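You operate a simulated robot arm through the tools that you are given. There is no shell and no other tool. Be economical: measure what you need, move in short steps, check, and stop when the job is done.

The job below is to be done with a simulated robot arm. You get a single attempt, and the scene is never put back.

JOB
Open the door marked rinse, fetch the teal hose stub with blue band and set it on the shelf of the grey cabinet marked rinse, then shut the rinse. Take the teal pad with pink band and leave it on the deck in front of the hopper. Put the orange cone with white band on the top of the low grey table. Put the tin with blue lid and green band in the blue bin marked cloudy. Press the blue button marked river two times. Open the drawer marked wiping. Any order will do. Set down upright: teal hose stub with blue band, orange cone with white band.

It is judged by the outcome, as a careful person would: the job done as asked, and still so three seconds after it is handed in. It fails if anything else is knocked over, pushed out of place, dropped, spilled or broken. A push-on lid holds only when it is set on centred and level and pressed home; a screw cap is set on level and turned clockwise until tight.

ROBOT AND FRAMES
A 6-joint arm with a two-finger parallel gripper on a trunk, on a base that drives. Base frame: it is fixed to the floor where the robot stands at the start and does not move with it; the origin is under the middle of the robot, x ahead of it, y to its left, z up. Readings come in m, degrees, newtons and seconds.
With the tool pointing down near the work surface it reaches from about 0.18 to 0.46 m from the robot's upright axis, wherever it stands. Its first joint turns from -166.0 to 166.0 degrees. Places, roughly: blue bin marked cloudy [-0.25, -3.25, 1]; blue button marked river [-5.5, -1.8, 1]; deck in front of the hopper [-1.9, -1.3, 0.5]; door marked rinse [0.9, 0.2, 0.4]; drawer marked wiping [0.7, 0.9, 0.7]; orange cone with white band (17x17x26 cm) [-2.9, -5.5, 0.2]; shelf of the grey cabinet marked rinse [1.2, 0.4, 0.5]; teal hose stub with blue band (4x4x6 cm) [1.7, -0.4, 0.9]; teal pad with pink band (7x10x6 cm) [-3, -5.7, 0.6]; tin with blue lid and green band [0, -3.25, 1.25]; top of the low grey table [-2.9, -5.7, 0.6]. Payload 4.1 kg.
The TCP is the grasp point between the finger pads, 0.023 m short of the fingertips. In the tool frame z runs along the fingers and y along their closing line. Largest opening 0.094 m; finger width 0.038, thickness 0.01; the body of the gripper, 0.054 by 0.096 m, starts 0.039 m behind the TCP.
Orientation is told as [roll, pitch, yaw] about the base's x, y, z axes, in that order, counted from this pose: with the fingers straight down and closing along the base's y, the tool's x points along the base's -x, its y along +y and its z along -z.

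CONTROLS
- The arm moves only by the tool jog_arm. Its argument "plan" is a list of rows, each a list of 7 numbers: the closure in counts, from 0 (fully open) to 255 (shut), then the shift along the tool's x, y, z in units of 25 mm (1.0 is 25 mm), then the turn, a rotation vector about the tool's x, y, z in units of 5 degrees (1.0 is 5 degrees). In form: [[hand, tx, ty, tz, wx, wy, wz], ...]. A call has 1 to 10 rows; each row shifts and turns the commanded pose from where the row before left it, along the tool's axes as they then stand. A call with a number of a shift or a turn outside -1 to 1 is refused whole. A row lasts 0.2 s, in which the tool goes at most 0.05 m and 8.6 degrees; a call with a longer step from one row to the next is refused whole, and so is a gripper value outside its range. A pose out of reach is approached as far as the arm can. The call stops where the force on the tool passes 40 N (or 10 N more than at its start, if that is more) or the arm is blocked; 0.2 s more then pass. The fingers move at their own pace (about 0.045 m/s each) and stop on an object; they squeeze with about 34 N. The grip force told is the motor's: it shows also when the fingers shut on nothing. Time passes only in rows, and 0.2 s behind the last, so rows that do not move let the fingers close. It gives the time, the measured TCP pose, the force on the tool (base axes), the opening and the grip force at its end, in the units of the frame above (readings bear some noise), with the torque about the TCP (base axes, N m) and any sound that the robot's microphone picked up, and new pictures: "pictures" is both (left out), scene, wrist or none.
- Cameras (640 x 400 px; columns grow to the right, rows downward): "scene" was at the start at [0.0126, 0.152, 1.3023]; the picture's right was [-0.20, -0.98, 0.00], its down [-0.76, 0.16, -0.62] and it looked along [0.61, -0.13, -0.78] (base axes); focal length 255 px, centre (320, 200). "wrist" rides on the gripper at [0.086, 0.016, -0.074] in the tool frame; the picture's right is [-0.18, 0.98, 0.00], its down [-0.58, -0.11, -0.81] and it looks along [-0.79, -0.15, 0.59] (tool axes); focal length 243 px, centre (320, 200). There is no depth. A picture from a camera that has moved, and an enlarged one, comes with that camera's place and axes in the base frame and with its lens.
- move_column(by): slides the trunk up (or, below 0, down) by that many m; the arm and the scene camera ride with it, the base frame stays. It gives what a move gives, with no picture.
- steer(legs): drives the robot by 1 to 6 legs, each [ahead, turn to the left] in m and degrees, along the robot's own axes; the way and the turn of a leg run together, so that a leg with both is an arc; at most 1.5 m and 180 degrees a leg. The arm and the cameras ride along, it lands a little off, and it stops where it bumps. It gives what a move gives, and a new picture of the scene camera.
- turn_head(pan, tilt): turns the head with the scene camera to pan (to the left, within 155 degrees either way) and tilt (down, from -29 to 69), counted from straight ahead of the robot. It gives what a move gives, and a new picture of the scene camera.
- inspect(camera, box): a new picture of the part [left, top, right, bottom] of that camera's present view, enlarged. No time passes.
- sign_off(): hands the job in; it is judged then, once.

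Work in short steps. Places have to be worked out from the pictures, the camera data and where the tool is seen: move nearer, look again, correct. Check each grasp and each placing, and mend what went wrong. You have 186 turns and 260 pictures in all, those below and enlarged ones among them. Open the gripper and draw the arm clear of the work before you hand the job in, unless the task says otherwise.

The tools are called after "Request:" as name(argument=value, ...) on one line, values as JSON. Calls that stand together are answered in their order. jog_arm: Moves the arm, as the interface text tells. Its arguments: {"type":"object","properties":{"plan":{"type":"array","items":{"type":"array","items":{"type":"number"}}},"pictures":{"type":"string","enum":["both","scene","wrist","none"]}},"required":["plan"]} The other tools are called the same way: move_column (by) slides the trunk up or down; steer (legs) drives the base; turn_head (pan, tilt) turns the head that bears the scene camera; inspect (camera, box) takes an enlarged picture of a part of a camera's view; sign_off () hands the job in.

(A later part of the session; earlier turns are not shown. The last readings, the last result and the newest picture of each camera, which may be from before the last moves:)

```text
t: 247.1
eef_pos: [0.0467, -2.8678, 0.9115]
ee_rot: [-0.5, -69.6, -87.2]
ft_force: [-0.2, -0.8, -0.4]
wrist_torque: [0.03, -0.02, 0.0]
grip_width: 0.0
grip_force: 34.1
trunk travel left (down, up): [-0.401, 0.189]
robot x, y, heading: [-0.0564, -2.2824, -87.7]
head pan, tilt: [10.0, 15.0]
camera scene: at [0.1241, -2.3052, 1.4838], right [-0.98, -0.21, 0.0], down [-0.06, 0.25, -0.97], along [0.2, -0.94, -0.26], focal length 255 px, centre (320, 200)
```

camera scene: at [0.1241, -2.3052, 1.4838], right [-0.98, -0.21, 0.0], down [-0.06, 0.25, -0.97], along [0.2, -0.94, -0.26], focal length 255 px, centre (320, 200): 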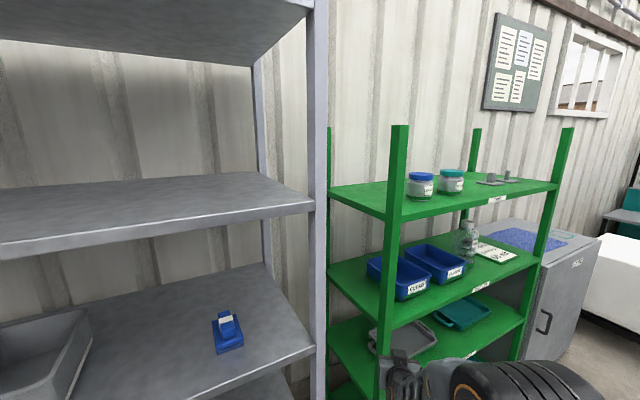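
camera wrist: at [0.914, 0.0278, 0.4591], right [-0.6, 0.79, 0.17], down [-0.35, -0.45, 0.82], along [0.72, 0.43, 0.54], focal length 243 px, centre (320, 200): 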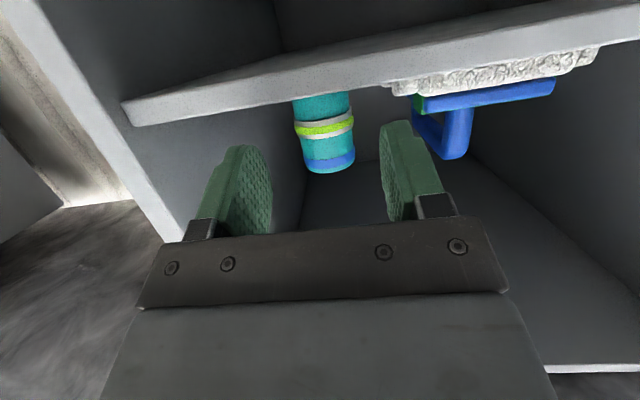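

I zoom in on the tins and bins to read the labels.

Request:
inspect(camera="scene", box=[350, 150, 550, 310])

```text
2.50 times, centred on (450, 230) of scene
camera zoom: at [0.1241, -2.3052, 1.4838], right [-0.98, -0.21, 0.0], down [-0.06, 0.25, -0.97], along [0.2, -0.94, -0.26], focal length 638 px, centre (-5, 125)
```

zoom: 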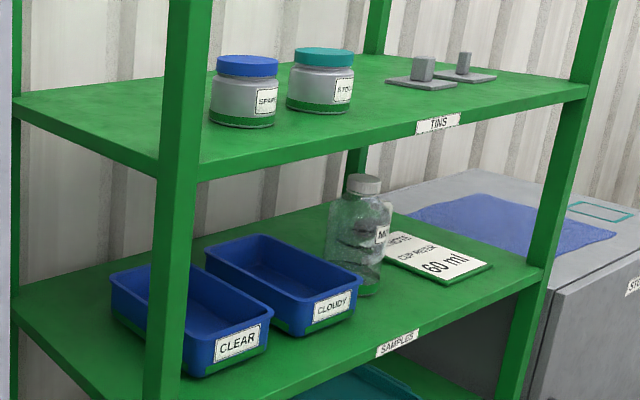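

The tin with blue lid and green band is the left one; the CLOUDY bin is the right one, below. I set the tool to about 40° tilt, raise it, open, and look with the wrist camera.

Request:
move_column(by=0.185)

Request:
jog_arm(plan=[[0, -0.3, 0, -0.5, 0, 1, 0], [0, -0.3, 0, -0.5, 0, 1, 0], [0, -0.3, 0, -0.5, 0, 1, 0], [0, -0.3, 0, -0.5, 0, 1, 0], [0, -0.3, 0, -0.5, 0, 1, 0], [0, -0.3, 0, -0.5, 0, 1, 0], [0, -0.3, 0, -0.5, 0, 0, 0], [0, -0.3, 0, -0.5, 0, 0, 0]], pictures="both")

```text
t: 249.1
eef_pos: [0.0473, -2.8676, 1.096]
ee_rot: [-0.5, -69.6, -87.3]
ft_force: [0.1, 0.4, 0.4]
wrist_torque: [-0.02, -0.01, -0.03]
grip_width: 0.0
grip_force: 33.9
trunk travel left (down, up): [-0.586, 0.004]
robot x, y, heading: [-0.0593, -2.2807, -87.8]
head pan, tilt: [10.0, 15.0]
```

```text
t: 250.9
eef_pos: [0.0418, -2.8264, 1.1923]
ee_rot: [-1.2, -42.7, -87.6]
ft_force: [0.4, -0.2, 0.4]
wrist_torque: [-0.01, -0.02, -0.02]
grip_width: 0.0941
grip_force: 0.1
out of reach, approached as far as the arm can: row 4, 5
trunk travel left (down, up): [-0.586, 0.004]
robot x, y, heading: [-0.0592, -2.284, -87.7]
head pan, tilt: [10.0, 15.0]
camera scene: at [0.1241, -2.3049, 1.6688], right [-0.98, -0.21, 0.0], down [-0.06, 0.25, -0.97], along [0.21, -0.94, -0.26], focal length 255 px, centre (320, 200)
camera wrist: at [0.0548, -2.7126, 1.188], right [0.99, -0.11, 0.11], down [-0.1, 0.12, 0.99], along [-0.12, -0.99, 0.11], focal length 243 px, centre (320, 200)
```

scene: 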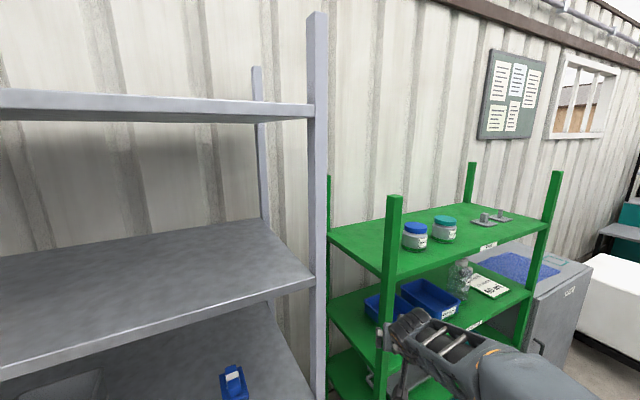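
wrist: 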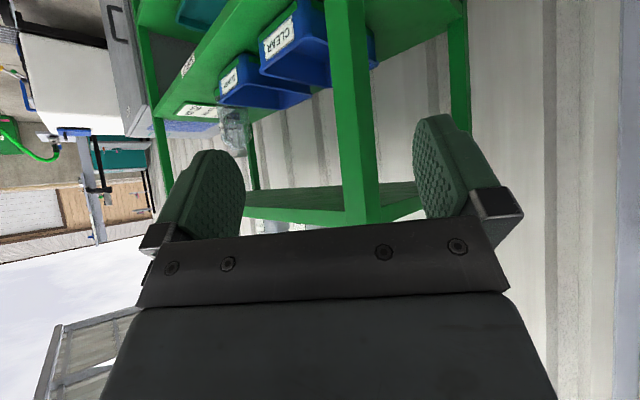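

The rack turns out to face at 40° to the axes; the approach heading is -50°. I back off to a square stand-off point before it.

Request:
steer(legs=[[0, -72.6], [0.7, 0], [0, 110.3]])

Request:
turn_head(pan=0, tilt=25)

```text
t: 262.5
eef_pos: [-0.2987, -2.8901, 1.1917]
ee_rot: [-1.2, -42.8, -49.6]
ft_force: [0.9, 0.0, -1.1]
wrist_torque: [-0.02, 0.0, -0.01]
grip_width: 0.0941
grip_force: 0.1
trunk travel left (down, up): [-0.586, 0.004]
robot x, y, heading: [-0.7166, -2.5242, -49.8]
head pan, tilt: [10.0, 15.0]
camera scene: at [-0.5555, -2.4276, 1.6688], right [-0.64, -0.77, 0.0], down [-0.2, 0.16, -0.97], along [0.74, -0.62, -0.26], focal length 255 px, centre (320, 200)
```

scene: 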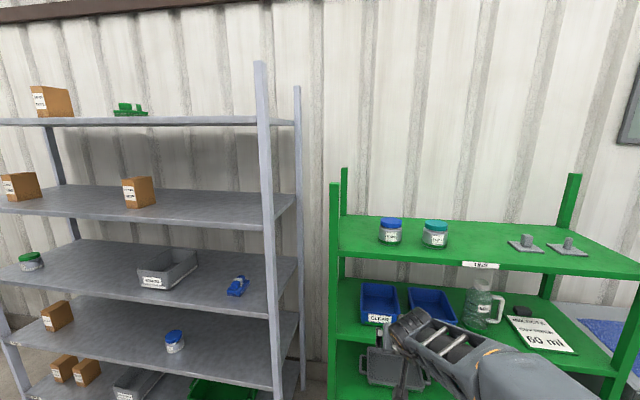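

```text
t: 263.2
eef_pos: [-0.2978, -2.8907, 1.192]
ee_rot: [-1.2, -42.8, -49.6]
ft_force: [-0.4, -0.4, -0.4]
wrist_torque: [0.0, -0.01, -0.04]
grip_width: 0.094
grip_force: 0.2
trunk travel left (down, up): [-0.586, 0.004]
robot x, y, heading: [-0.7148, -2.5238, -49.7]
head pan, tilt: [0.0, 25.0]
camera scene: at [-0.5677, -2.4383, 1.6526], right [-0.76, -0.65, 0.0], down [-0.27, 0.32, -0.91], along [0.59, -0.69, -0.42], focal length 255 px, centre (320, 200)
```

scene: 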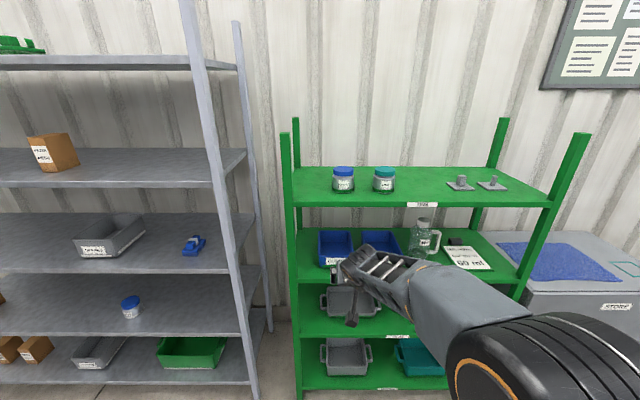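

Now I stand square to the rack with the tin straight ahead of the tool. I raise the tool above the top shelf.

Request:
jog_arm(plan=[[0, -0.68, 0, -0.73, 0, 0, 0], [0, -0.68, 0, -0.73, 0, 0, 0], [0, -0.68, 0, -0.73, 0, 0, 0], [0, -0.68, 0, -0.73, 0, 0, 0], [0, -0.68, 0, -0.73, 0, 0, 0], [0, -0.68, 0, -0.73, 0, 0, 0], [0, -0.68, 0, -0.73, 0, 0, 0]], pictures="none")

```text
t: 264.8
eef_pos: [-0.291, -2.8791, 1.3629]
ee_rot: [-2.0, -43.1, -49.5]
ft_force: [0.4, -0.1, -0.4]
wrist_torque: [0.0, 0.02, -0.01]
grip_width: 0.0939
grip_force: 0.1
out of reach, approached as far as the arm can: row 7
trunk travel left (down, up): [-0.586, 0.004]
robot x, y, heading: [-0.7167, -2.5219, -49.5]
head pan, tilt: [0.0, 25.0]
```

I lower to grip height, shift 1.7 cm right and drive in 28 cm.

Request:
jog_arm(plan=[[0, 0.67, -0.34, 0.72, 0, 0, 0], [0, 0.67, -0.34, 0.72, 0, 0, 0]], pictures="none")

Request:
steer(legs=[[0.28, 0]])

Request:
inspect(camera="wrist", box=[0, 0, 640, 400])

```text
t: 265.4
eef_pos: [-0.3031, -2.8904, 1.3132]
ee_rot: [-1.8, -43.0, -49.6]
ft_force: [0.6, -0.6, 0.6]
wrist_torque: [0.01, -0.04, -0.02]
grip_width: 0.094
grip_force: 0.1
trunk travel left (down, up): [-0.586, 0.004]
robot x, y, heading: [-0.7108, -2.5226, -49.9]
head pan, tilt: [0.0, 25.0]
```

```text
t: 267.4
eef_pos: [-0.1204, -3.1098, 1.3127]
ee_rot: [-1.8, -43.1, -49.8]
ft_force: [-0.2, 0.3, -0.1]
wrist_torque: [-0.01, -0.01, -0.02]
grip_width: 0.094
grip_force: 0.1
trunk travel left (down, up): [-0.586, 0.004]
robot x, y, heading: [-0.5288, -2.7383, -50.1]
head pan, tilt: [0.0, 25.0]
camera scene: at [-0.3829, -2.6566, 1.6525], right [-0.76, -0.65, 0.0], down [-0.27, 0.32, -0.91], along [0.58, -0.69, -0.42], focal length 255 px, centre (320, 200)
```

scene: 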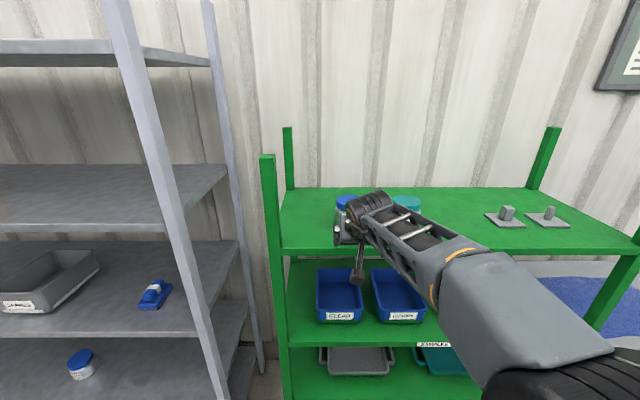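

```text
1.00 times, centred on (320, 200) of wrist (not enlarged: the box is as wide or as high as the picture)
camera zoom: at [-0.1803, -3.0116, 1.308], right [0.85, 0.52, 0.1], down [-0.15, 0.04, 0.99], along [0.51, -0.86, 0.11], focal length 243 px, centre (320, 200)
```

zoom: 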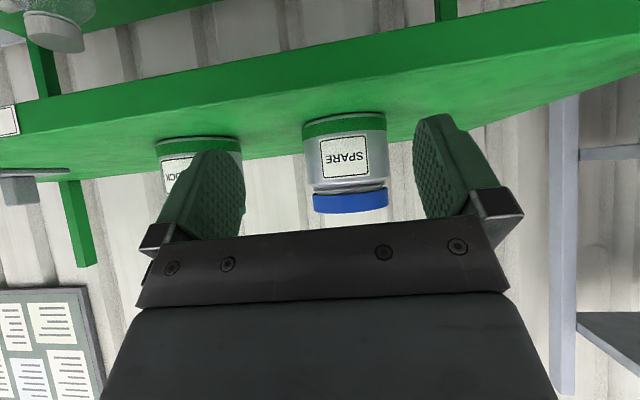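

Tin lies straight ahead, 0.133 m from the TCP. I drive 12 cm in and recheck.

Request:
steer(legs=[[0.115, 0]])

Request:
inspect(camera="wrist", box=[0, 0, 640, 400])

```text
t: 268.6
eef_pos: [-0.0454, -3.1994, 1.3124]
ee_rot: [-1.9, -43.0, -49.7]
ft_force: [-0.2, 0.3, 0.8]
wrist_torque: [0.03, -0.03, 0.0]
grip_width: 0.0939
grip_force: 0.0
trunk travel left (down, up): [-0.586, 0.004]
robot x, y, heading: [-0.4533, -2.8286, -49.7]
head pan, tilt: [0.0, 25.0]
camera scene: at [-0.3074, -2.7459, 1.6525], right [-0.76, -0.65, 0.0], down [-0.27, 0.32, -0.91], along [0.58, -0.69, -0.42], focal length 255 px, centre (320, 200)
```

scene: 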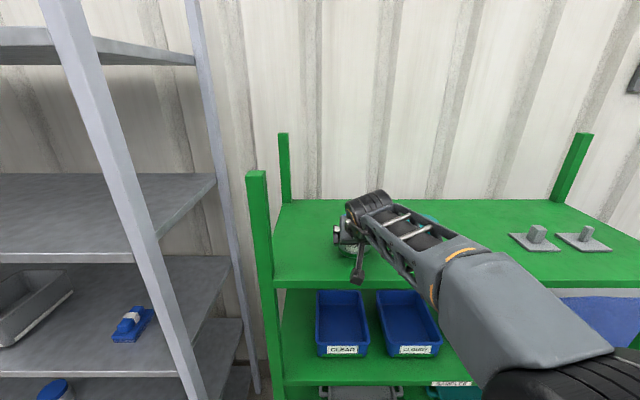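

```text
1.00 times, centred on (320, 200) of wrist (not enlarged: the box is as wide or as high as the picture)
camera zoom: at [-0.1047, -3.1008, 1.3078], right [0.85, 0.52, 0.1], down [-0.15, 0.04, 0.99], along [0.51, -0.86, 0.11], focal length 243 px, centre (320, 200)
```

zoom: 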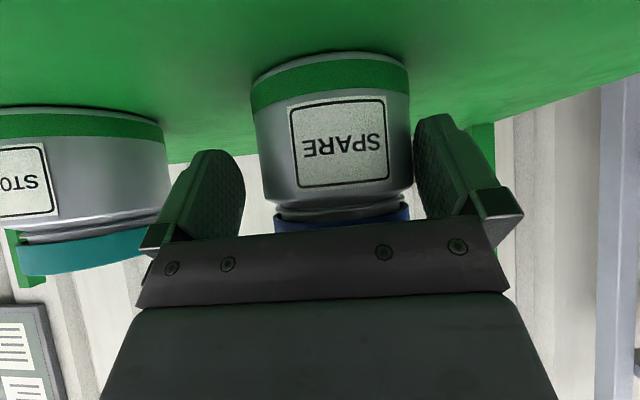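

The tin is between the pads. I close on it.

Request:
jog_arm(plan=[[255, 0, 0, 0, 0, 0, 0], [255, 0, 0, 0, 0, 0, 0], [255, 0, 0, 0, 0, 0, 0], [255, 0, 0, 0, 0, 0, 0], [255, -0.27, 0, -0.29, 0, 0, 0], [255, -0.4, 0, -0.44, 0, 0, 0], [255, -0.4, 0, -0.44, 0, 0, 0]], pictures="wrist")

```text
t: 270.2
eef_pos: [-0.0439, -3.1943, 1.3518]
ee_rot: [-2.3, -43.2, -49.8]
ft_force: [-0.3, 0.1, -1.5]
wrist_torque: [0.05, 0.01, -0.01]
grip_width: 0.0806
grip_force: 34.3
out of reach, approached as far as the arm can: row 7
trunk travel left (down, up): [-0.586, 0.004]
robot x, y, heading: [-0.4523, -2.8295, -49.7]
head pan, tilt: [0.0, 25.0]
camera wrist: at [-0.1021, -3.0952, 1.3464], right [0.85, 0.51, 0.1], down [-0.14, 0.05, 0.99], along [0.5, -0.86, 0.12], focal length 243 px, centre (320, 200)
```

wrist: 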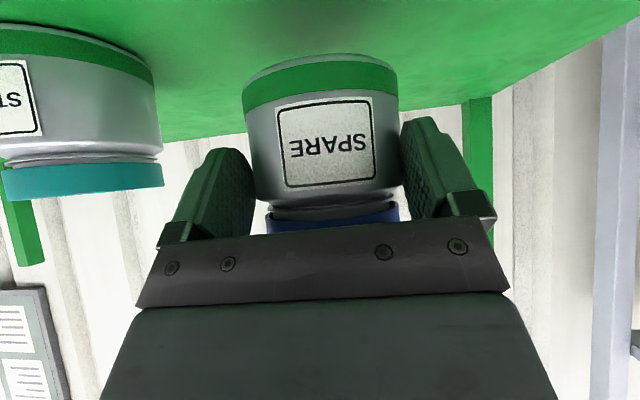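

The tin (0.081 m wide) is held and lifted. I back out of the rack, tilt 9° more, shift 17.7 cm right and lower to the bin's shelf gap.

Request:
steer(legs=[[-0.45, 0]])

Request:
jog_arm(plan=[[255, 0, 0, 0, 0, -0.9, 0], [255, 0, 0, 0, 0, -0.9, 0], [255, 0, -0.88, 0, 0, 0, 0], [255, 0, -0.88, 0, 0, 0, 0], [255, 0, -0.88, 0, 0, 0, 0], [255, 0, -0.88, 0, 0, 0, 0], [255, 0, -0.88, 0, 0, 0, 0], [255, 0, -0.88, 0, 0, 0, 0], [255, 0, -0.88, 0, 0, 0, 0], [255, 0, -0.88, 0, 0, 0, 0]], pictures="none")

Request:
move_column(by=-0.28)

Request:
turn_head(pan=5, tilt=30)

```text
t: 272.9
eef_pos: [-0.3311, -2.8552, 1.352]
ee_rot: [-2.4, -43.2, -50.0]
ft_force: [0.3, 0.1, -0.8]
wrist_torque: [0.0, 0.01, -0.01]
grip_width: 0.0802
grip_force: 33.8
trunk travel left (down, up): [-0.586, 0.004]
robot x, y, heading: [-0.7394, -2.4885, -50.3]
head pan, tilt: [0.0, 25.0]
camera scene: at [-0.5948, -2.4046, 1.6526], right [-0.77, -0.64, 0.0], down [-0.27, 0.32, -0.91], along [0.58, -0.69, -0.42], focal length 255 px, centre (320, 200)
```

scene: 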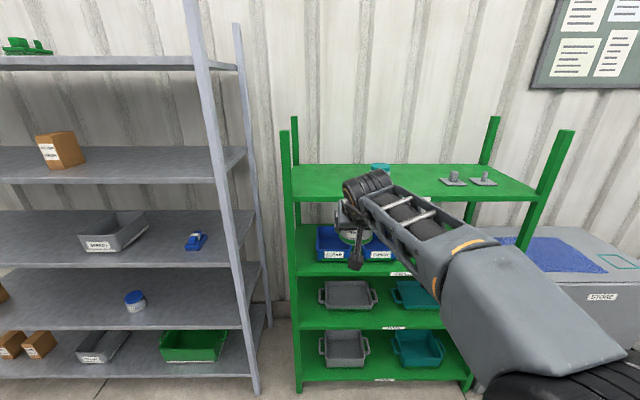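

```text
t: 275.1
eef_pos: [-0.376, -2.8845, 1.3431]
ee_rot: [-3.7, -52.6, -49.3]
ft_force: [-1.4, 0.3, -1.7]
wrist_torque: [0.03, -0.01, -0.02]
grip_width: 0.08
grip_force: 34.3
out of reach, approached as far as the arm can: row 5, 6, 7, 8, 9, 10
trunk travel left (down, up): [-0.586, 0.004]
robot x, y, heading: [-0.741, -2.4883, -50.1]
head pan, tilt: [0.0, 25.0]
```

```text
t: 277.9
eef_pos: [-0.3753, -2.8861, 1.0641]
ee_rot: [-3.7, -52.5, -49.4]
ft_force: [0.6, -1.0, -0.6]
wrist_torque: [0.04, 0.01, 0.01]
grip_width: 0.08
grip_force: 34.0
trunk travel left (down, up): [-0.306, 0.284]
robot x, y, heading: [-0.7419, -2.4878, -49.9]
head pan, tilt: [0.0, 25.0]
```

```text
t: 278.6
eef_pos: [-0.3761, -2.8864, 1.0641]
ee_rot: [-3.8, -52.4, -49.3]
ft_force: [0.8, 1.1, -0.8]
wrist_torque: [0.02, 0.02, -0.01]
grip_width: 0.0801
grip_force: 33.8
trunk travel left (down, up): [-0.306, 0.284]
robot x, y, heading: [-0.7388, -2.4866, -49.9]
head pan, tilt: [5.0, 30.0]
camera scene: at [-0.5897, -2.3985, 1.3646], right [-0.71, -0.71, 0.0], down [-0.35, 0.35, -0.87], along [0.61, -0.61, -0.5], focal length 255 px, centre (320, 200)
```

scene: 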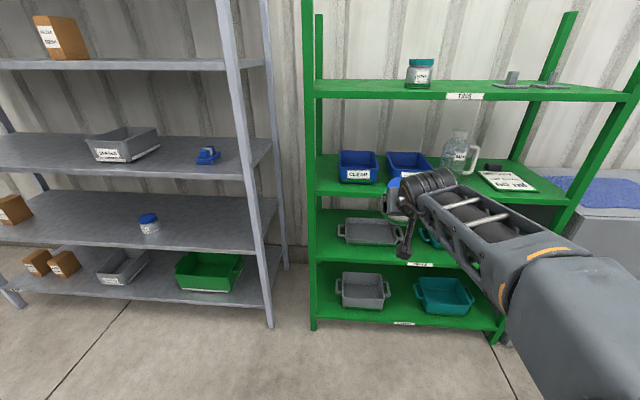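

I continue the shift right at this lower height.

Request:
jog_arm(plan=[[255, 0, -0.8, 0, 0, 0, 0], [255, 0, -0.8, 0, 0, 0, 0], [255, 0, -0.8, 0, 0, 0, 0], [255, 0, -0.8, 0, 0, 0, 0], [255, 0, -0.8, 0, 0, 0, 0], [255, 0, -0.8, 0, 0, 0, 0]], pictures="wrist")

Request:
inspect(camera="scene", box=[300, 60, 560, 260])

```text
t: 280.0
eef_pos: [-0.387, -2.8908, 1.0556]
ee_rot: [-4.5, -52.8, -49.3]
ft_force: [-1.1, 0.1, -1.6]
wrist_torque: [0.04, 0.03, -0.02]
grip_width: 0.0798
grip_force: 33.6
out of reach, approached as far as the arm can: row 1, 2, 3, 4, 5, 6
trunk travel left (down, up): [-0.306, 0.284]
robot x, y, heading: [-0.7413, -2.4881, -50.0]
head pan, tilt: [5.0, 30.0]
camera wrist: at [-0.4421, -2.7927, 1.0312], right [0.86, 0.51, 0.1], down [-0.23, 0.19, 0.95], along [0.47, -0.84, 0.28], focal length 243 px, centre (320, 200)
```

wrist: 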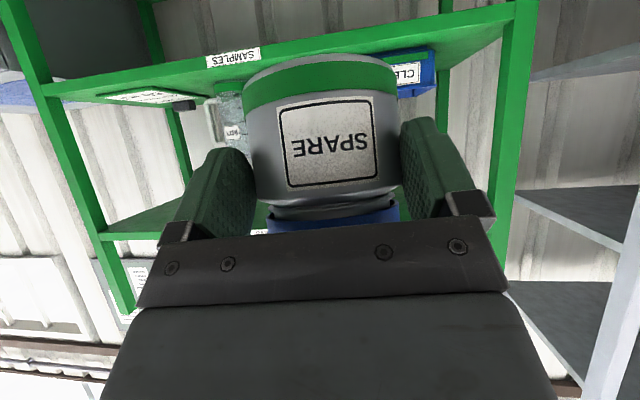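

```text
2.00 times, centred on (430, 160) of scene
camera zoom: at [-0.5897, -2.3985, 1.3646], right [-0.71, -0.71, 0.0], down [-0.35, 0.35, -0.87], along [0.61, -0.61, -0.5], focal length 510 px, centre (100, 280)
```

zoom: 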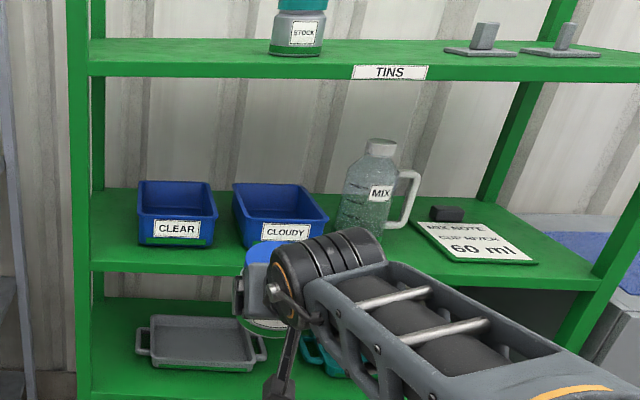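

The inner reach limit blocks that shift; I extend forward while moving right.

Request:
jog_arm(plan=[[255, -0.35, 0, 0.46, 0, 0, 0], [255, -0.35, 0, 0.46, 0, 0, 0], [255, -0.35, -0.45, 0.46, 0, 0, 0], [255, -0.2, -0.9, 0.25, 0, 0, 0], [255, 0, -0.9, 0, 0, 0, 0], [255, 0, -0.9, 0, 0, 0, 0], [255, 0, -0.9, 0, 0, 0, 0], [255, 0, -0.5, 0, 0, 0, 0]], pictures="none")

```text
t: 281.8
eef_pos: [-0.3646, -2.9202, 1.0322]
ee_rot: [-4.4, -52.7, -49.3]
ft_force: [0.0, 1.0, -1.9]
wrist_torque: [-0.01, 0.03, -0.01]
grip_width: 0.0799
grip_force: 33.9
out of reach, approached as far as the arm can: row 1, 3, 4, 5, 6, 7, 8
trunk travel left (down, up): [-0.306, 0.284]
robot x, y, heading: [-0.7409, -2.4893, -50.2]
head pan, tilt: [5.0, 30.0]
```

Arm-limited, so I shift sideways with the base instead, and raise the trunk 4 cm.

Request:
move_column(by=0.045)

Request:
steer(legs=[[0, -30], [0.222, 0], [0, 30]])

Request:
inspect(camera="wrist", box=[0, 0, 640, 400])

```text
t: 282.6
eef_pos: [-0.3646, -2.9204, 1.0777]
ee_rot: [-4.3, -52.7, -49.2]
ft_force: [0.0, -0.4, -0.7]
wrist_torque: [0.06, 0.01, 0.01]
grip_width: 0.0796
grip_force: 33.8
trunk travel left (down, up): [-0.351, 0.239]
robot x, y, heading: [-0.7464, -2.4867, -50.1]
head pan, tilt: [5.0, 30.0]
```

```text
t: 287.3
eef_pos: [-0.3302, -3.1461, 1.0785]
ee_rot: [-4.3, -52.7, -49.8]
ft_force: [0.5, 0.6, -0.9]
wrist_torque: [0.07, 0.03, -0.01]
grip_width: 0.0793
grip_force: 34.3
trunk travel left (down, up): [-0.351, 0.239]
robot x, y, heading: [-0.7014, -2.708, -50.5]
head pan, tilt: [5.0, 30.0]
camera scene: at [-0.5502, -2.6211, 1.4096], right [-0.71, -0.7, 0.0], down [-0.35, 0.36, -0.87], along [0.61, -0.62, -0.5], focal length 255 px, centre (320, 200)
```

scene: 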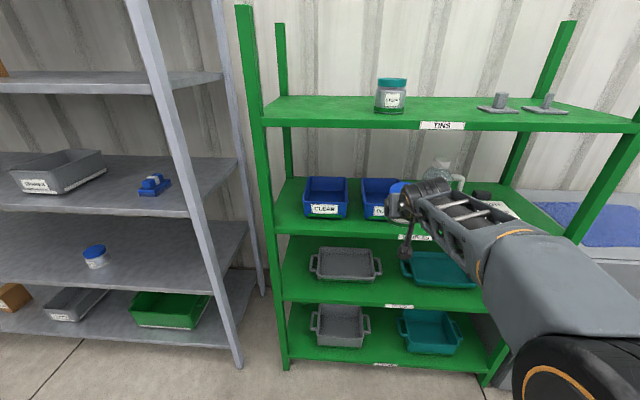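

```text
1.00 times, centred on (320, 200) of wrist (not enlarged: the box is as wide or as high as the picture)
camera zoom: at [-0.3846, -3.0467, 1.0538], right [0.86, 0.5, 0.1], down [-0.23, 0.19, 0.95], along [0.46, -0.84, 0.28], focal length 243 px, centre (320, 200)
```

zoom: 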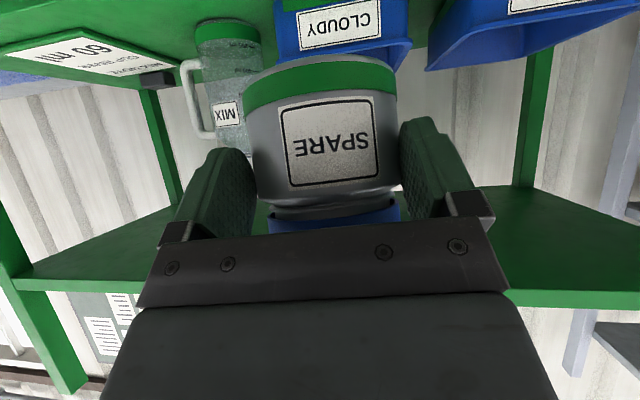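

The CLOUDY bin is straight ahead, about 1.3 cm left of centre. I nudge left, lower 1.5 cm, and drive in 10 cm.

Request:
jog_arm(plan=[[255, 0, 0.5, 0, 0, 0, 0], [255, 0, 0, 0, 0, 0, 0]], pictures="none")

Request:
move_column(by=-0.012)

Request:
steer(legs=[[0.1, 0]])

Request:
inspect(camera="wrist", box=[0, 0, 640, 400])

Request:
inspect(camera="scene", box=[260, 60, 480, 260])

```text
t: 287.9
eef_pos: [-0.3194, -3.1373, 1.0776]
ee_rot: [-4.4, -52.7, -49.7]
ft_force: [0.1, 0.7, -1.0]
wrist_torque: [0.05, 0.02, -0.01]
grip_width: 0.0795
grip_force: 34.0
trunk travel left (down, up): [-0.351, 0.239]
robot x, y, heading: [-0.6975, -2.7094, -50.7]
head pan, tilt: [5.0, 30.0]
```

```text
t: 288.5
eef_pos: [-0.3208, -3.1379, 1.0671]
ee_rot: [-4.4, -52.7, -49.7]
ft_force: [-0.3, 0.1, -1.0]
wrist_torque: [0.01, 0.03, 0.0]
grip_width: 0.0797
grip_force: 34.3
trunk travel left (down, up): [-0.339, 0.251]
robot x, y, heading: [-0.708, -2.7112, -50.1]
head pan, tilt: [5.0, 30.0]
```

```text
t: 289.6
eef_pos: [-0.2568, -3.2152, 1.0661]
ee_rot: [-4.3, -52.7, -49.8]
ft_force: [0.2, 0.5, -1.1]
wrist_torque: [0.01, 0.03, -0.03]
grip_width: 0.0794
grip_force: 34.4
trunk travel left (down, up): [-0.339, 0.251]
robot x, y, heading: [-0.6393, -2.7879, -50.7]
head pan, tilt: [5.0, 30.0]
camera scene: at [-0.4867, -2.6985, 1.3976], right [-0.71, -0.7, 0.0], down [-0.35, 0.36, -0.87], along [0.61, -0.62, -0.5], focal length 255 px, centre (320, 200)
```

scene: 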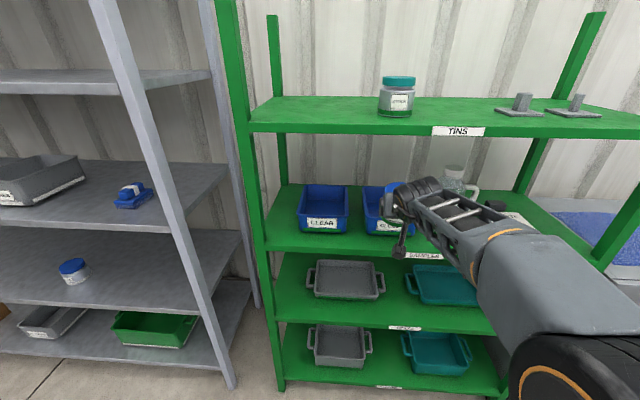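

```text
1.00 times, centred on (320, 200) of wrist (not enlarged: the box is as wide or as high as the picture)
camera zoom: at [-0.3116, -3.1168, 1.0413], right [0.86, 0.5, 0.1], down [-0.23, 0.19, 0.95], along [0.46, -0.84, 0.28], focal length 243 px, centre (320, 200)
```

zoom: 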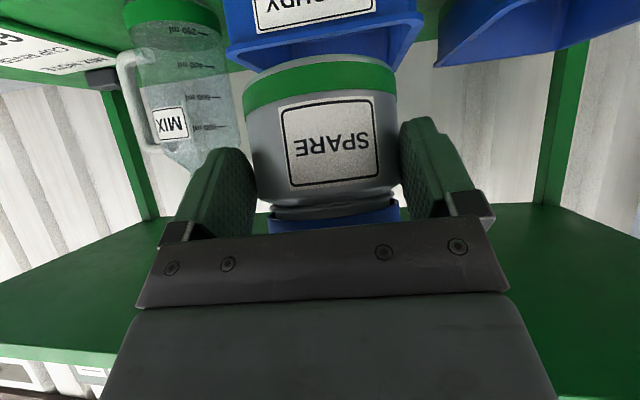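

```text
2.00 times, centred on (370, 160) of scene
camera zoom: at [-0.4867, -2.6985, 1.3976], right [-0.71, -0.7, 0.0], down [-0.35, 0.36, -0.87], along [0.61, -0.62, -0.5], focal length 510 px, centre (220, 280)
```

zoom: 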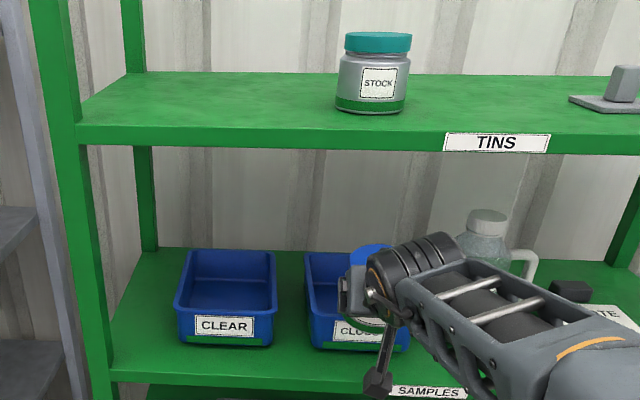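

Aligned. I drive in 9 cm more and check again.

Request:
steer(legs=[[0.09, 0]])

Request:
inspect(camera="wrist", box=[0, 0, 640, 400])

Request:
inspect(camera="scene", box=[260, 60, 480, 260])

```text
t: 290.7
eef_pos: [-0.1986, -3.2845, 1.0659]
ee_rot: [-4.4, -52.7, -49.9]
ft_force: [-0.1, 0.3, -1.1]
wrist_torque: [0.02, 0.02, 0.01]
grip_width: 0.0791
grip_force: 34.5
trunk travel left (down, up): [-0.339, 0.251]
robot x, y, heading: [-0.5801, -2.8592, -50.7]
head pan, tilt: [5.0, 30.0]
camera scene: at [-0.4288, -2.7688, 1.3976], right [-0.71, -0.7, 0.0], down [-0.35, 0.36, -0.87], along [0.61, -0.62, -0.5], focal length 255 px, centre (320, 200)
```

scene: 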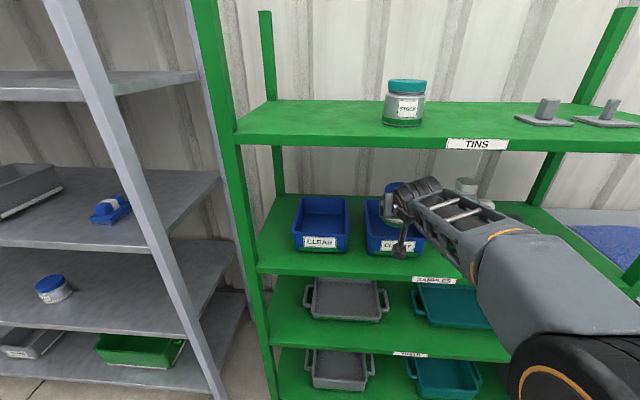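

```text
1.00 times, centred on (320, 200) of wrist (not enlarged: the box is as wide or as high as the picture)
camera zoom: at [-0.2532, -3.1869, 1.0412], right [0.86, 0.5, 0.1], down [-0.23, 0.19, 0.95], along [0.46, -0.84, 0.28], focal length 243 px, centre (320, 200)
```

zoom: 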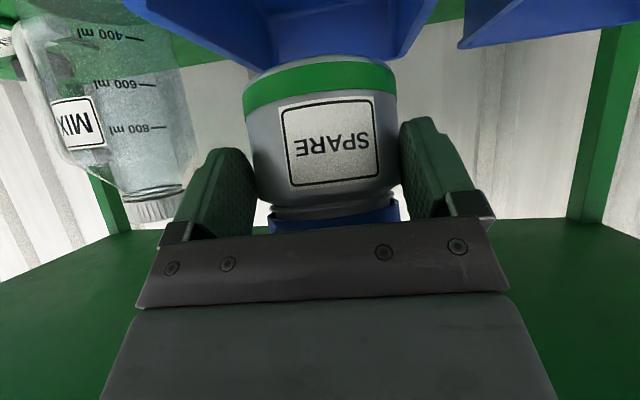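

```text
2.00 times, centred on (370, 160) of scene
camera zoom: at [-0.4288, -2.7688, 1.3976], right [-0.71, -0.7, 0.0], down [-0.35, 0.36, -0.87], along [0.61, -0.62, -0.5], focal length 510 px, centre (220, 280)
```

zoom: 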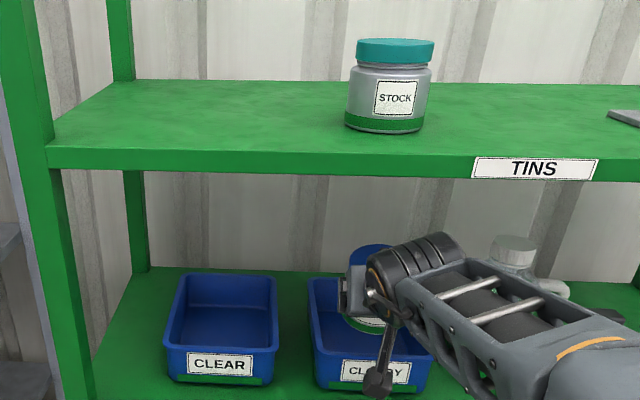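

TCP is now right above the bin's front rim. I go in 5.5 cm more so the tin is well inside, then lower.

Request:
steer(legs=[[0.055, 0]])

Request:
move_column(by=-0.05)

Request:
inspect(camera="scene", box=[280, 80, 480, 260])

Request:
inspect(camera="wrist", box=[0, 0, 640, 400])

```text
t: 291.7
eef_pos: [-0.1648, -3.3275, 1.0657]
ee_rot: [-4.4, -52.6, -49.8]
ft_force: [0.0, 0.1, -0.9]
wrist_torque: [0.05, 0.0, 0.01]
grip_width: 0.0793
grip_force: 34.1
trunk travel left (down, up): [-0.339, 0.251]
robot x, y, heading: [-0.5485, -2.9004, -50.6]
head pan, tilt: [5.0, 30.0]
camera scene: at [-0.3937, -2.8115, 1.3976], right [-0.71, -0.7, 0.0], down [-0.35, 0.36, -0.87], along [0.61, -0.62, -0.5], focal length 255 px, centre (320, 200)
```

scene: 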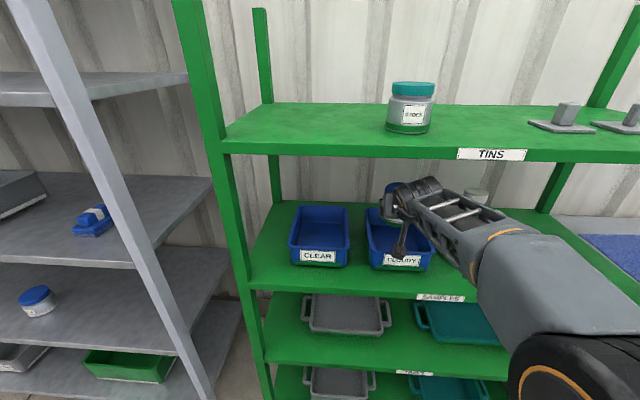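

```text
t: 292.6
eef_pos: [-0.1636, -3.3274, 1.0156]
ee_rot: [-4.3, -52.7, -49.8]
ft_force: [-0.4, 0.5, -0.4]
wrist_torque: [0.04, 0.04, 0.0]
grip_width: 0.0792
grip_force: 33.6
trunk travel left (down, up): [-0.289, 0.301]
robot x, y, heading: [-0.5439, -2.8988, -50.5]
head pan, tilt: [5.0, 30.0]
```

```text
2.22 times, centred on (380, 170) of scene
camera zoom: at [-0.3938, -2.8115, 1.3476], right [-0.71, -0.7, 0.0], down [-0.35, 0.36, -0.87], along [0.61, -0.62, -0.5], focal length 567 px, centre (187, 267)
```

zoom: 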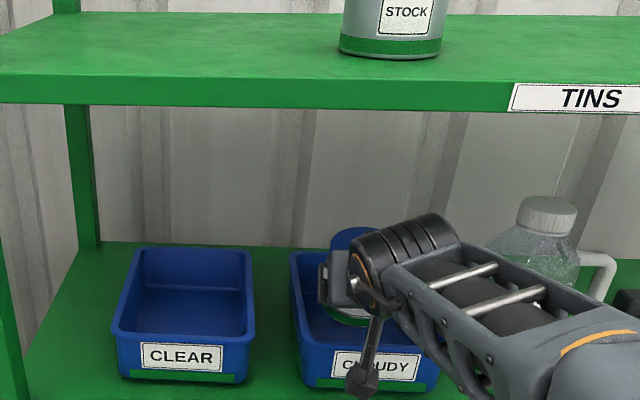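

```text
1.00 times, centred on (320, 200) of wrist (not enlarged: the box is as wide or as high as the picture)
camera zoom: at [-0.2182, -3.2296, 0.9911], right [0.86, 0.5, 0.1], down [-0.23, 0.19, 0.95], along [0.46, -0.84, 0.28], focal length 243 px, centre (320, 200)
```

zoom: 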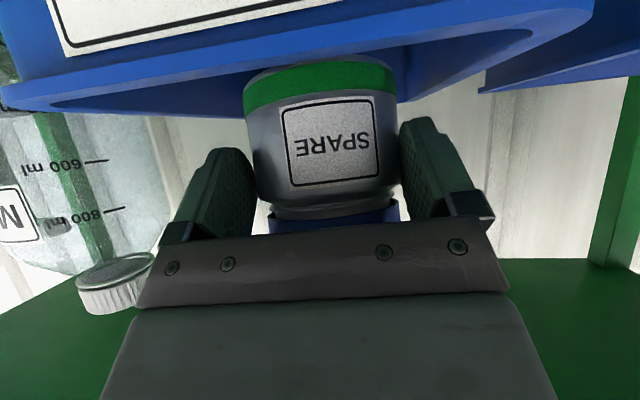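

The tin's base is inside the bin with the front rim clear. I lower 2.8 cm more.

Request:
move_column(by=-0.028)

Request:
inspect(camera="wrist", box=[0, 0, 640, 400])

```text
t: 293.3
eef_pos: [-0.1634, -3.328, 0.9872]
ee_rot: [-4.3, -52.7, -49.8]
ft_force: [-0.5, 0.6, -1.5]
wrist_torque: [0.04, -0.01, 0.02]
grip_width: 0.0791
grip_force: 34.4
trunk travel left (down, up): [-0.261, 0.329]
robot x, y, heading: [-0.5467, -2.8998, -50.9]
head pan, tilt: [5.0, 30.0]
```

```text
1.00 times, centred on (320, 200) of wrist (not enlarged: the box is as wide or as high as the picture)
camera zoom: at [-0.2183, -3.2296, 0.9631], right [0.86, 0.5, 0.1], down [-0.23, 0.19, 0.95], along [0.46, -0.84, 0.28], focal length 243 px, centre (320, 200)
```

zoom: 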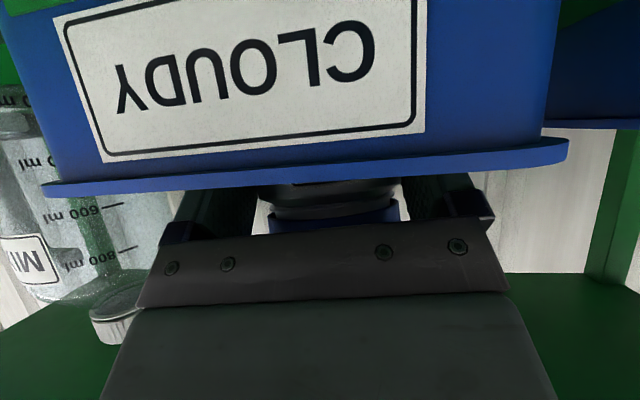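

The tin is in the bin. I open just enough to free it and rise out along the tool axis.

Request:
jog_arm(plan=[[22, 0, 0, 0, 0, 0, 0], [22, 0, 0, 0, 0, 0, 0], [22, 0, 0, 0, 0, 0, 0], [22, 0, 0, -0.3, 0, 0, 0], [22, 0, 0, -0.4, 0, 0, 0]], pictures="wrist")

```text
t: 294.5
eef_pos: [-0.1715, -3.3158, 0.9973]
ee_rot: [-4.4, -52.7, -49.8]
ft_force: [0.3, 0.6, 0.2]
wrist_torque: [-0.03, 0.03, 0.02]
grip_width: 0.0861
grip_force: 0.0
trunk travel left (down, up): [-0.261, 0.329]
robot x, y, heading: [-0.543, -2.8999, -50.4]
head pan, tilt: [5.0, 30.0]
camera wrist: at [-0.2258, -3.2181, 0.9734], right [0.86, 0.5, 0.1], down [-0.23, 0.19, 0.95], along [0.46, -0.84, 0.28], focal length 243 px, centre (320, 200)
```

wrist: 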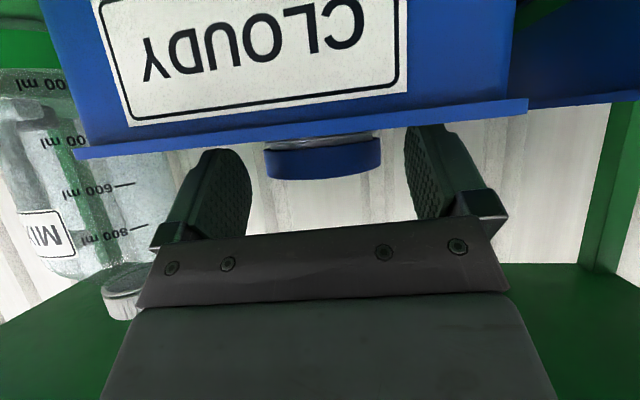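

The tin settled upright in the bin. I raise the trunk 5 cm and back out.

Request:
move_column(by=0.055)

Request:
steer(legs=[[-0.5, 0]])

Request:
inspect(camera="scene", box=[260, 60, 560, 260])

```text
t: 295.5
eef_pos: [-0.1708, -3.3155, 1.0526]
ee_rot: [-4.5, -52.7, -49.8]
ft_force: [0.7, -0.6, 0.7]
wrist_torque: [0.01, 0.01, 0.02]
grip_width: 0.086
grip_force: 0.0
trunk travel left (down, up): [-0.316, 0.274]
robot x, y, heading: [-0.5461, -2.8993, -50.3]
head pan, tilt: [5.0, 30.0]
```

```text
t: 298.4
eef_pos: [-0.491, -2.9298, 1.0526]
ee_rot: [-4.3, -52.8, -50.0]
ft_force: [0.0, -0.9, -0.7]
wrist_torque: [0.07, -0.04, 0.0]
grip_width: 0.0857
grip_force: 0.1
trunk travel left (down, up): [-0.316, 0.274]
robot x, y, heading: [-0.8694, -2.5127, -50.9]
head pan, tilt: [5.0, 30.0]
camera scene: at [-0.7118, -2.4238, 1.3746], right [-0.72, -0.7, 0.0], down [-0.35, 0.36, -0.87], along [0.6, -0.62, -0.5], focal length 255 px, centre (320, 200)
```

scene: 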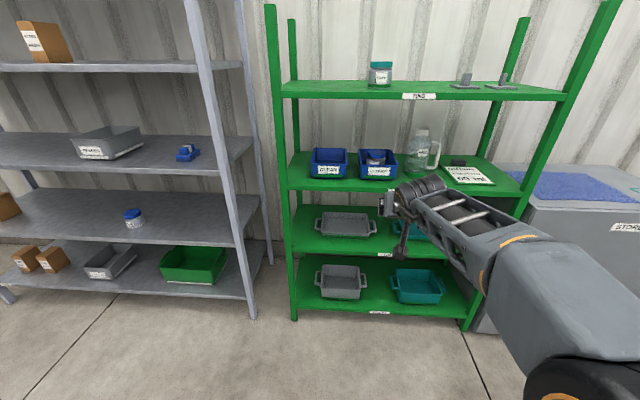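

```text
2.00 times, centred on (410, 160) of scene
camera zoom: at [-0.7118, -2.4238, 1.3746], right [-0.72, -0.7, 0.0], down [-0.35, 0.36, -0.87], along [0.6, -0.62, -0.5], focal length 510 px, centre (140, 280)
```

zoom: 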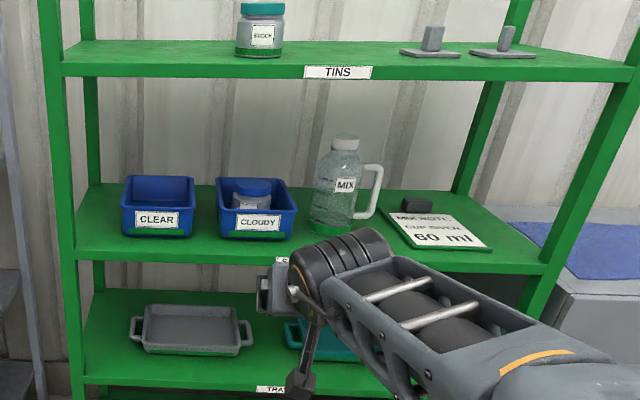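

Tin is in the CLOUDY bin. Next I look toward the low grey table, cone and pad.

Request:
turn_head(pan=-80, tilt=12)

Request:
inspect(camera="scene", box=[160, 120, 480, 320])

```text
t: 300.0
eef_pos: [-0.4925, -2.9291, 1.0518]
ee_rot: [-4.3, -52.7, -50.0]
ft_force: [0.1, 0.7, -0.1]
wrist_torque: [-0.03, 0.03, 0.01]
grip_width: 0.0861
grip_force: 0.0
trunk travel left (down, up): [-0.316, 0.274]
robot x, y, heading: [-0.8631, -2.5072, -50.6]
head pan, tilt: [-80.0, 12.0]
camera scene: at [-0.8358, -2.4296, 1.4037], right [-0.76, 0.65, 0.0], down [0.14, 0.16, -0.98], along [-0.64, -0.74, -0.21], focal length 255 px, centre (320, 200)
```

scene: 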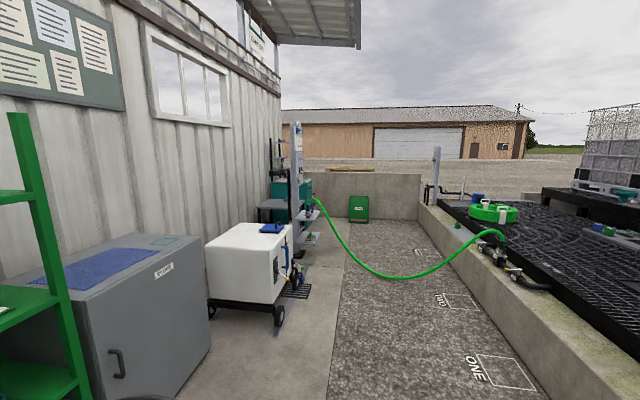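

```text
2.00 times, centred on (320, 220) of scene
camera zoom: at [-0.8358, -2.4296, 1.4037], right [-0.76, 0.65, 0.0], down [0.14, 0.16, -0.98], along [-0.64, -0.74, -0.21], focal length 510 px, centre (320, 160)
```

zoom: 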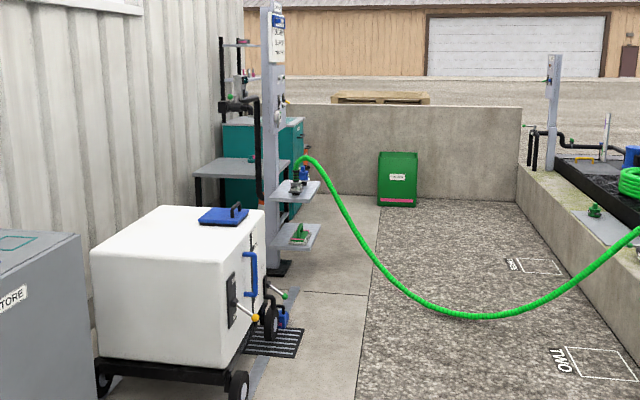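

A green hose hangs across the bay near the post. I drive part-way into the bay to see the way past it and find the cone and pad.

Request:
steer(legs=[[0, -104], [1.3, 0], [0, 24]])

Request:
turn_head(pan=0, tilt=15)

```text
t: 312.0
eef_pos: [-2.3555, -3.5419, 1.0523]
ee_rot: [-4.5, -52.6, -129.0]
ft_force: [-0.4, 0.1, 0.1]
wrist_torque: [0.03, -0.01, 0.02]
grip_width: 0.0858
grip_force: 0.1
trunk travel left (down, up): [-0.316, 0.274]
robot x, y, heading: [-2.0167, -3.0989, -130.0]
head pan, tilt: [-80.0, 12.0]
camera scene: at [-1.9315, -3.1089, 1.4037], right [0.5, 0.87, 0.0], down [0.18, -0.1, -0.98], along [-0.85, 0.49, -0.21], focal length 255 px, centre (320, 200)
```

scene: 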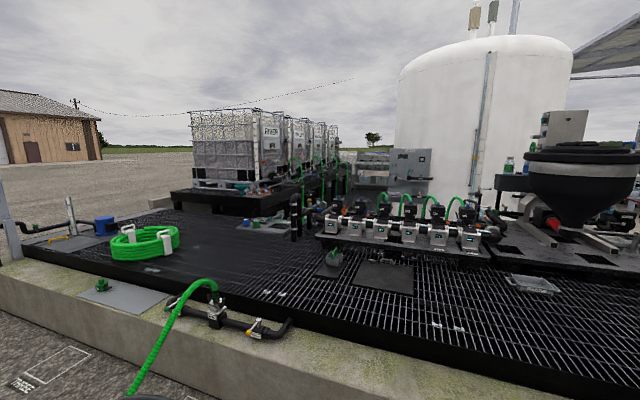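

```text
t: 313.6
eef_pos: [-2.3558, -3.5412, 1.0522]
ee_rot: [-4.4, -52.6, -129.2]
ft_force: [0.7, 0.3, -0.1]
wrist_torque: [-0.02, -0.02, -0.02]
grip_width: 0.0859
grip_force: 0.1
trunk travel left (down, up): [-0.316, 0.274]
robot x, y, heading: [-2.0149, -3.0958, -129.8]
head pan, tilt: [0.0, 15.0]
camera scene: at [-1.9106, -3.227, 1.3988], right [-0.77, 0.64, 0.0], down [0.17, 0.2, -0.97], along [-0.62, -0.74, -0.26], focal length 255 px, centre (320, 200)
```

scene: 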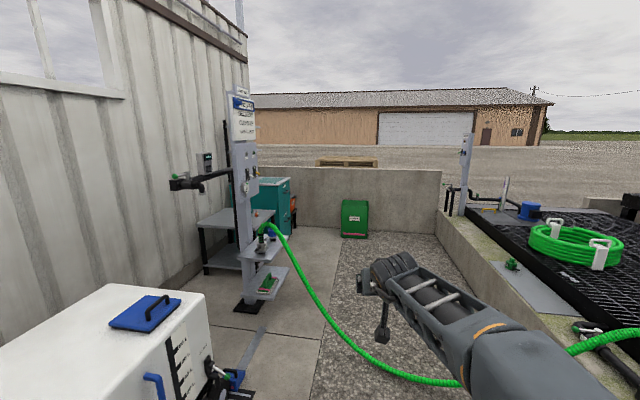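

I zoom in around the post and table.

Request:
inspect(camera="scene", box=[170, 160, 330, 320])

Request:
turn_head(pan=0, tilt=40)

```text
2.50 times, centred on (250, 240) of scene
camera zoom: at [-1.9106, -3.227, 1.3988], right [-0.77, 0.64, 0.0], down [0.17, 0.2, -0.97], along [-0.62, -0.74, -0.26], focal length 638 px, centre (495, 100)
```

zoom: 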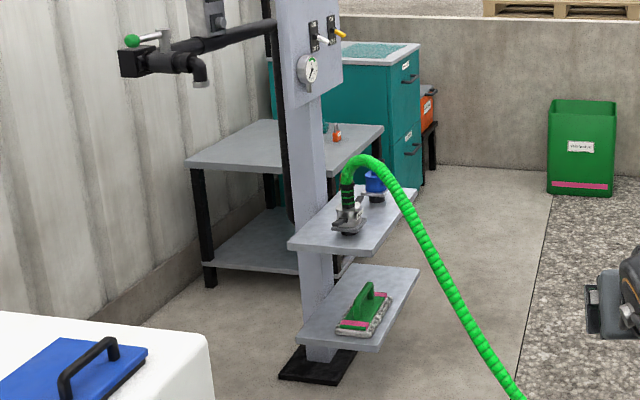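

```text
t: 314.5
eef_pos: [-2.3542, -3.5417, 1.0528]
ee_rot: [-4.4, -52.8, -129.1]
ft_force: [0.3, 0.6, -0.1]
wrist_torque: [-0.01, 0.0, -0.03]
grip_width: 0.0861
grip_force: 0.0
trunk travel left (down, up): [-0.316, 0.274]
robot x, y, heading: [-2.0178, -3.0931, -129.8]
head pan, tilt: [0.0, 40.0]
camera scene: at [-1.9052, -3.2206, 1.3593], right [-0.77, 0.64, 0.0], down [0.41, 0.49, -0.77], along [-0.49, -0.59, -0.64], focal length 255 px, centre (320, 200)
```

scene: 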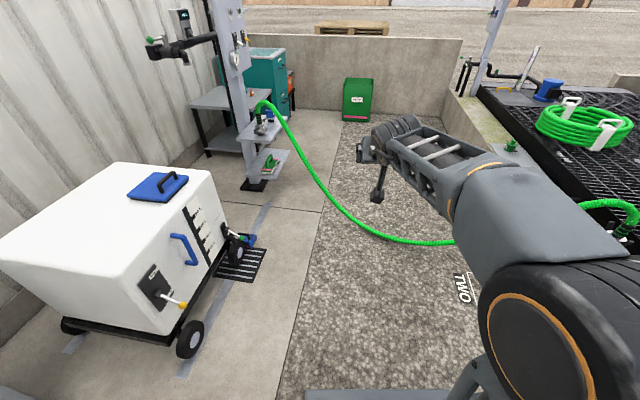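

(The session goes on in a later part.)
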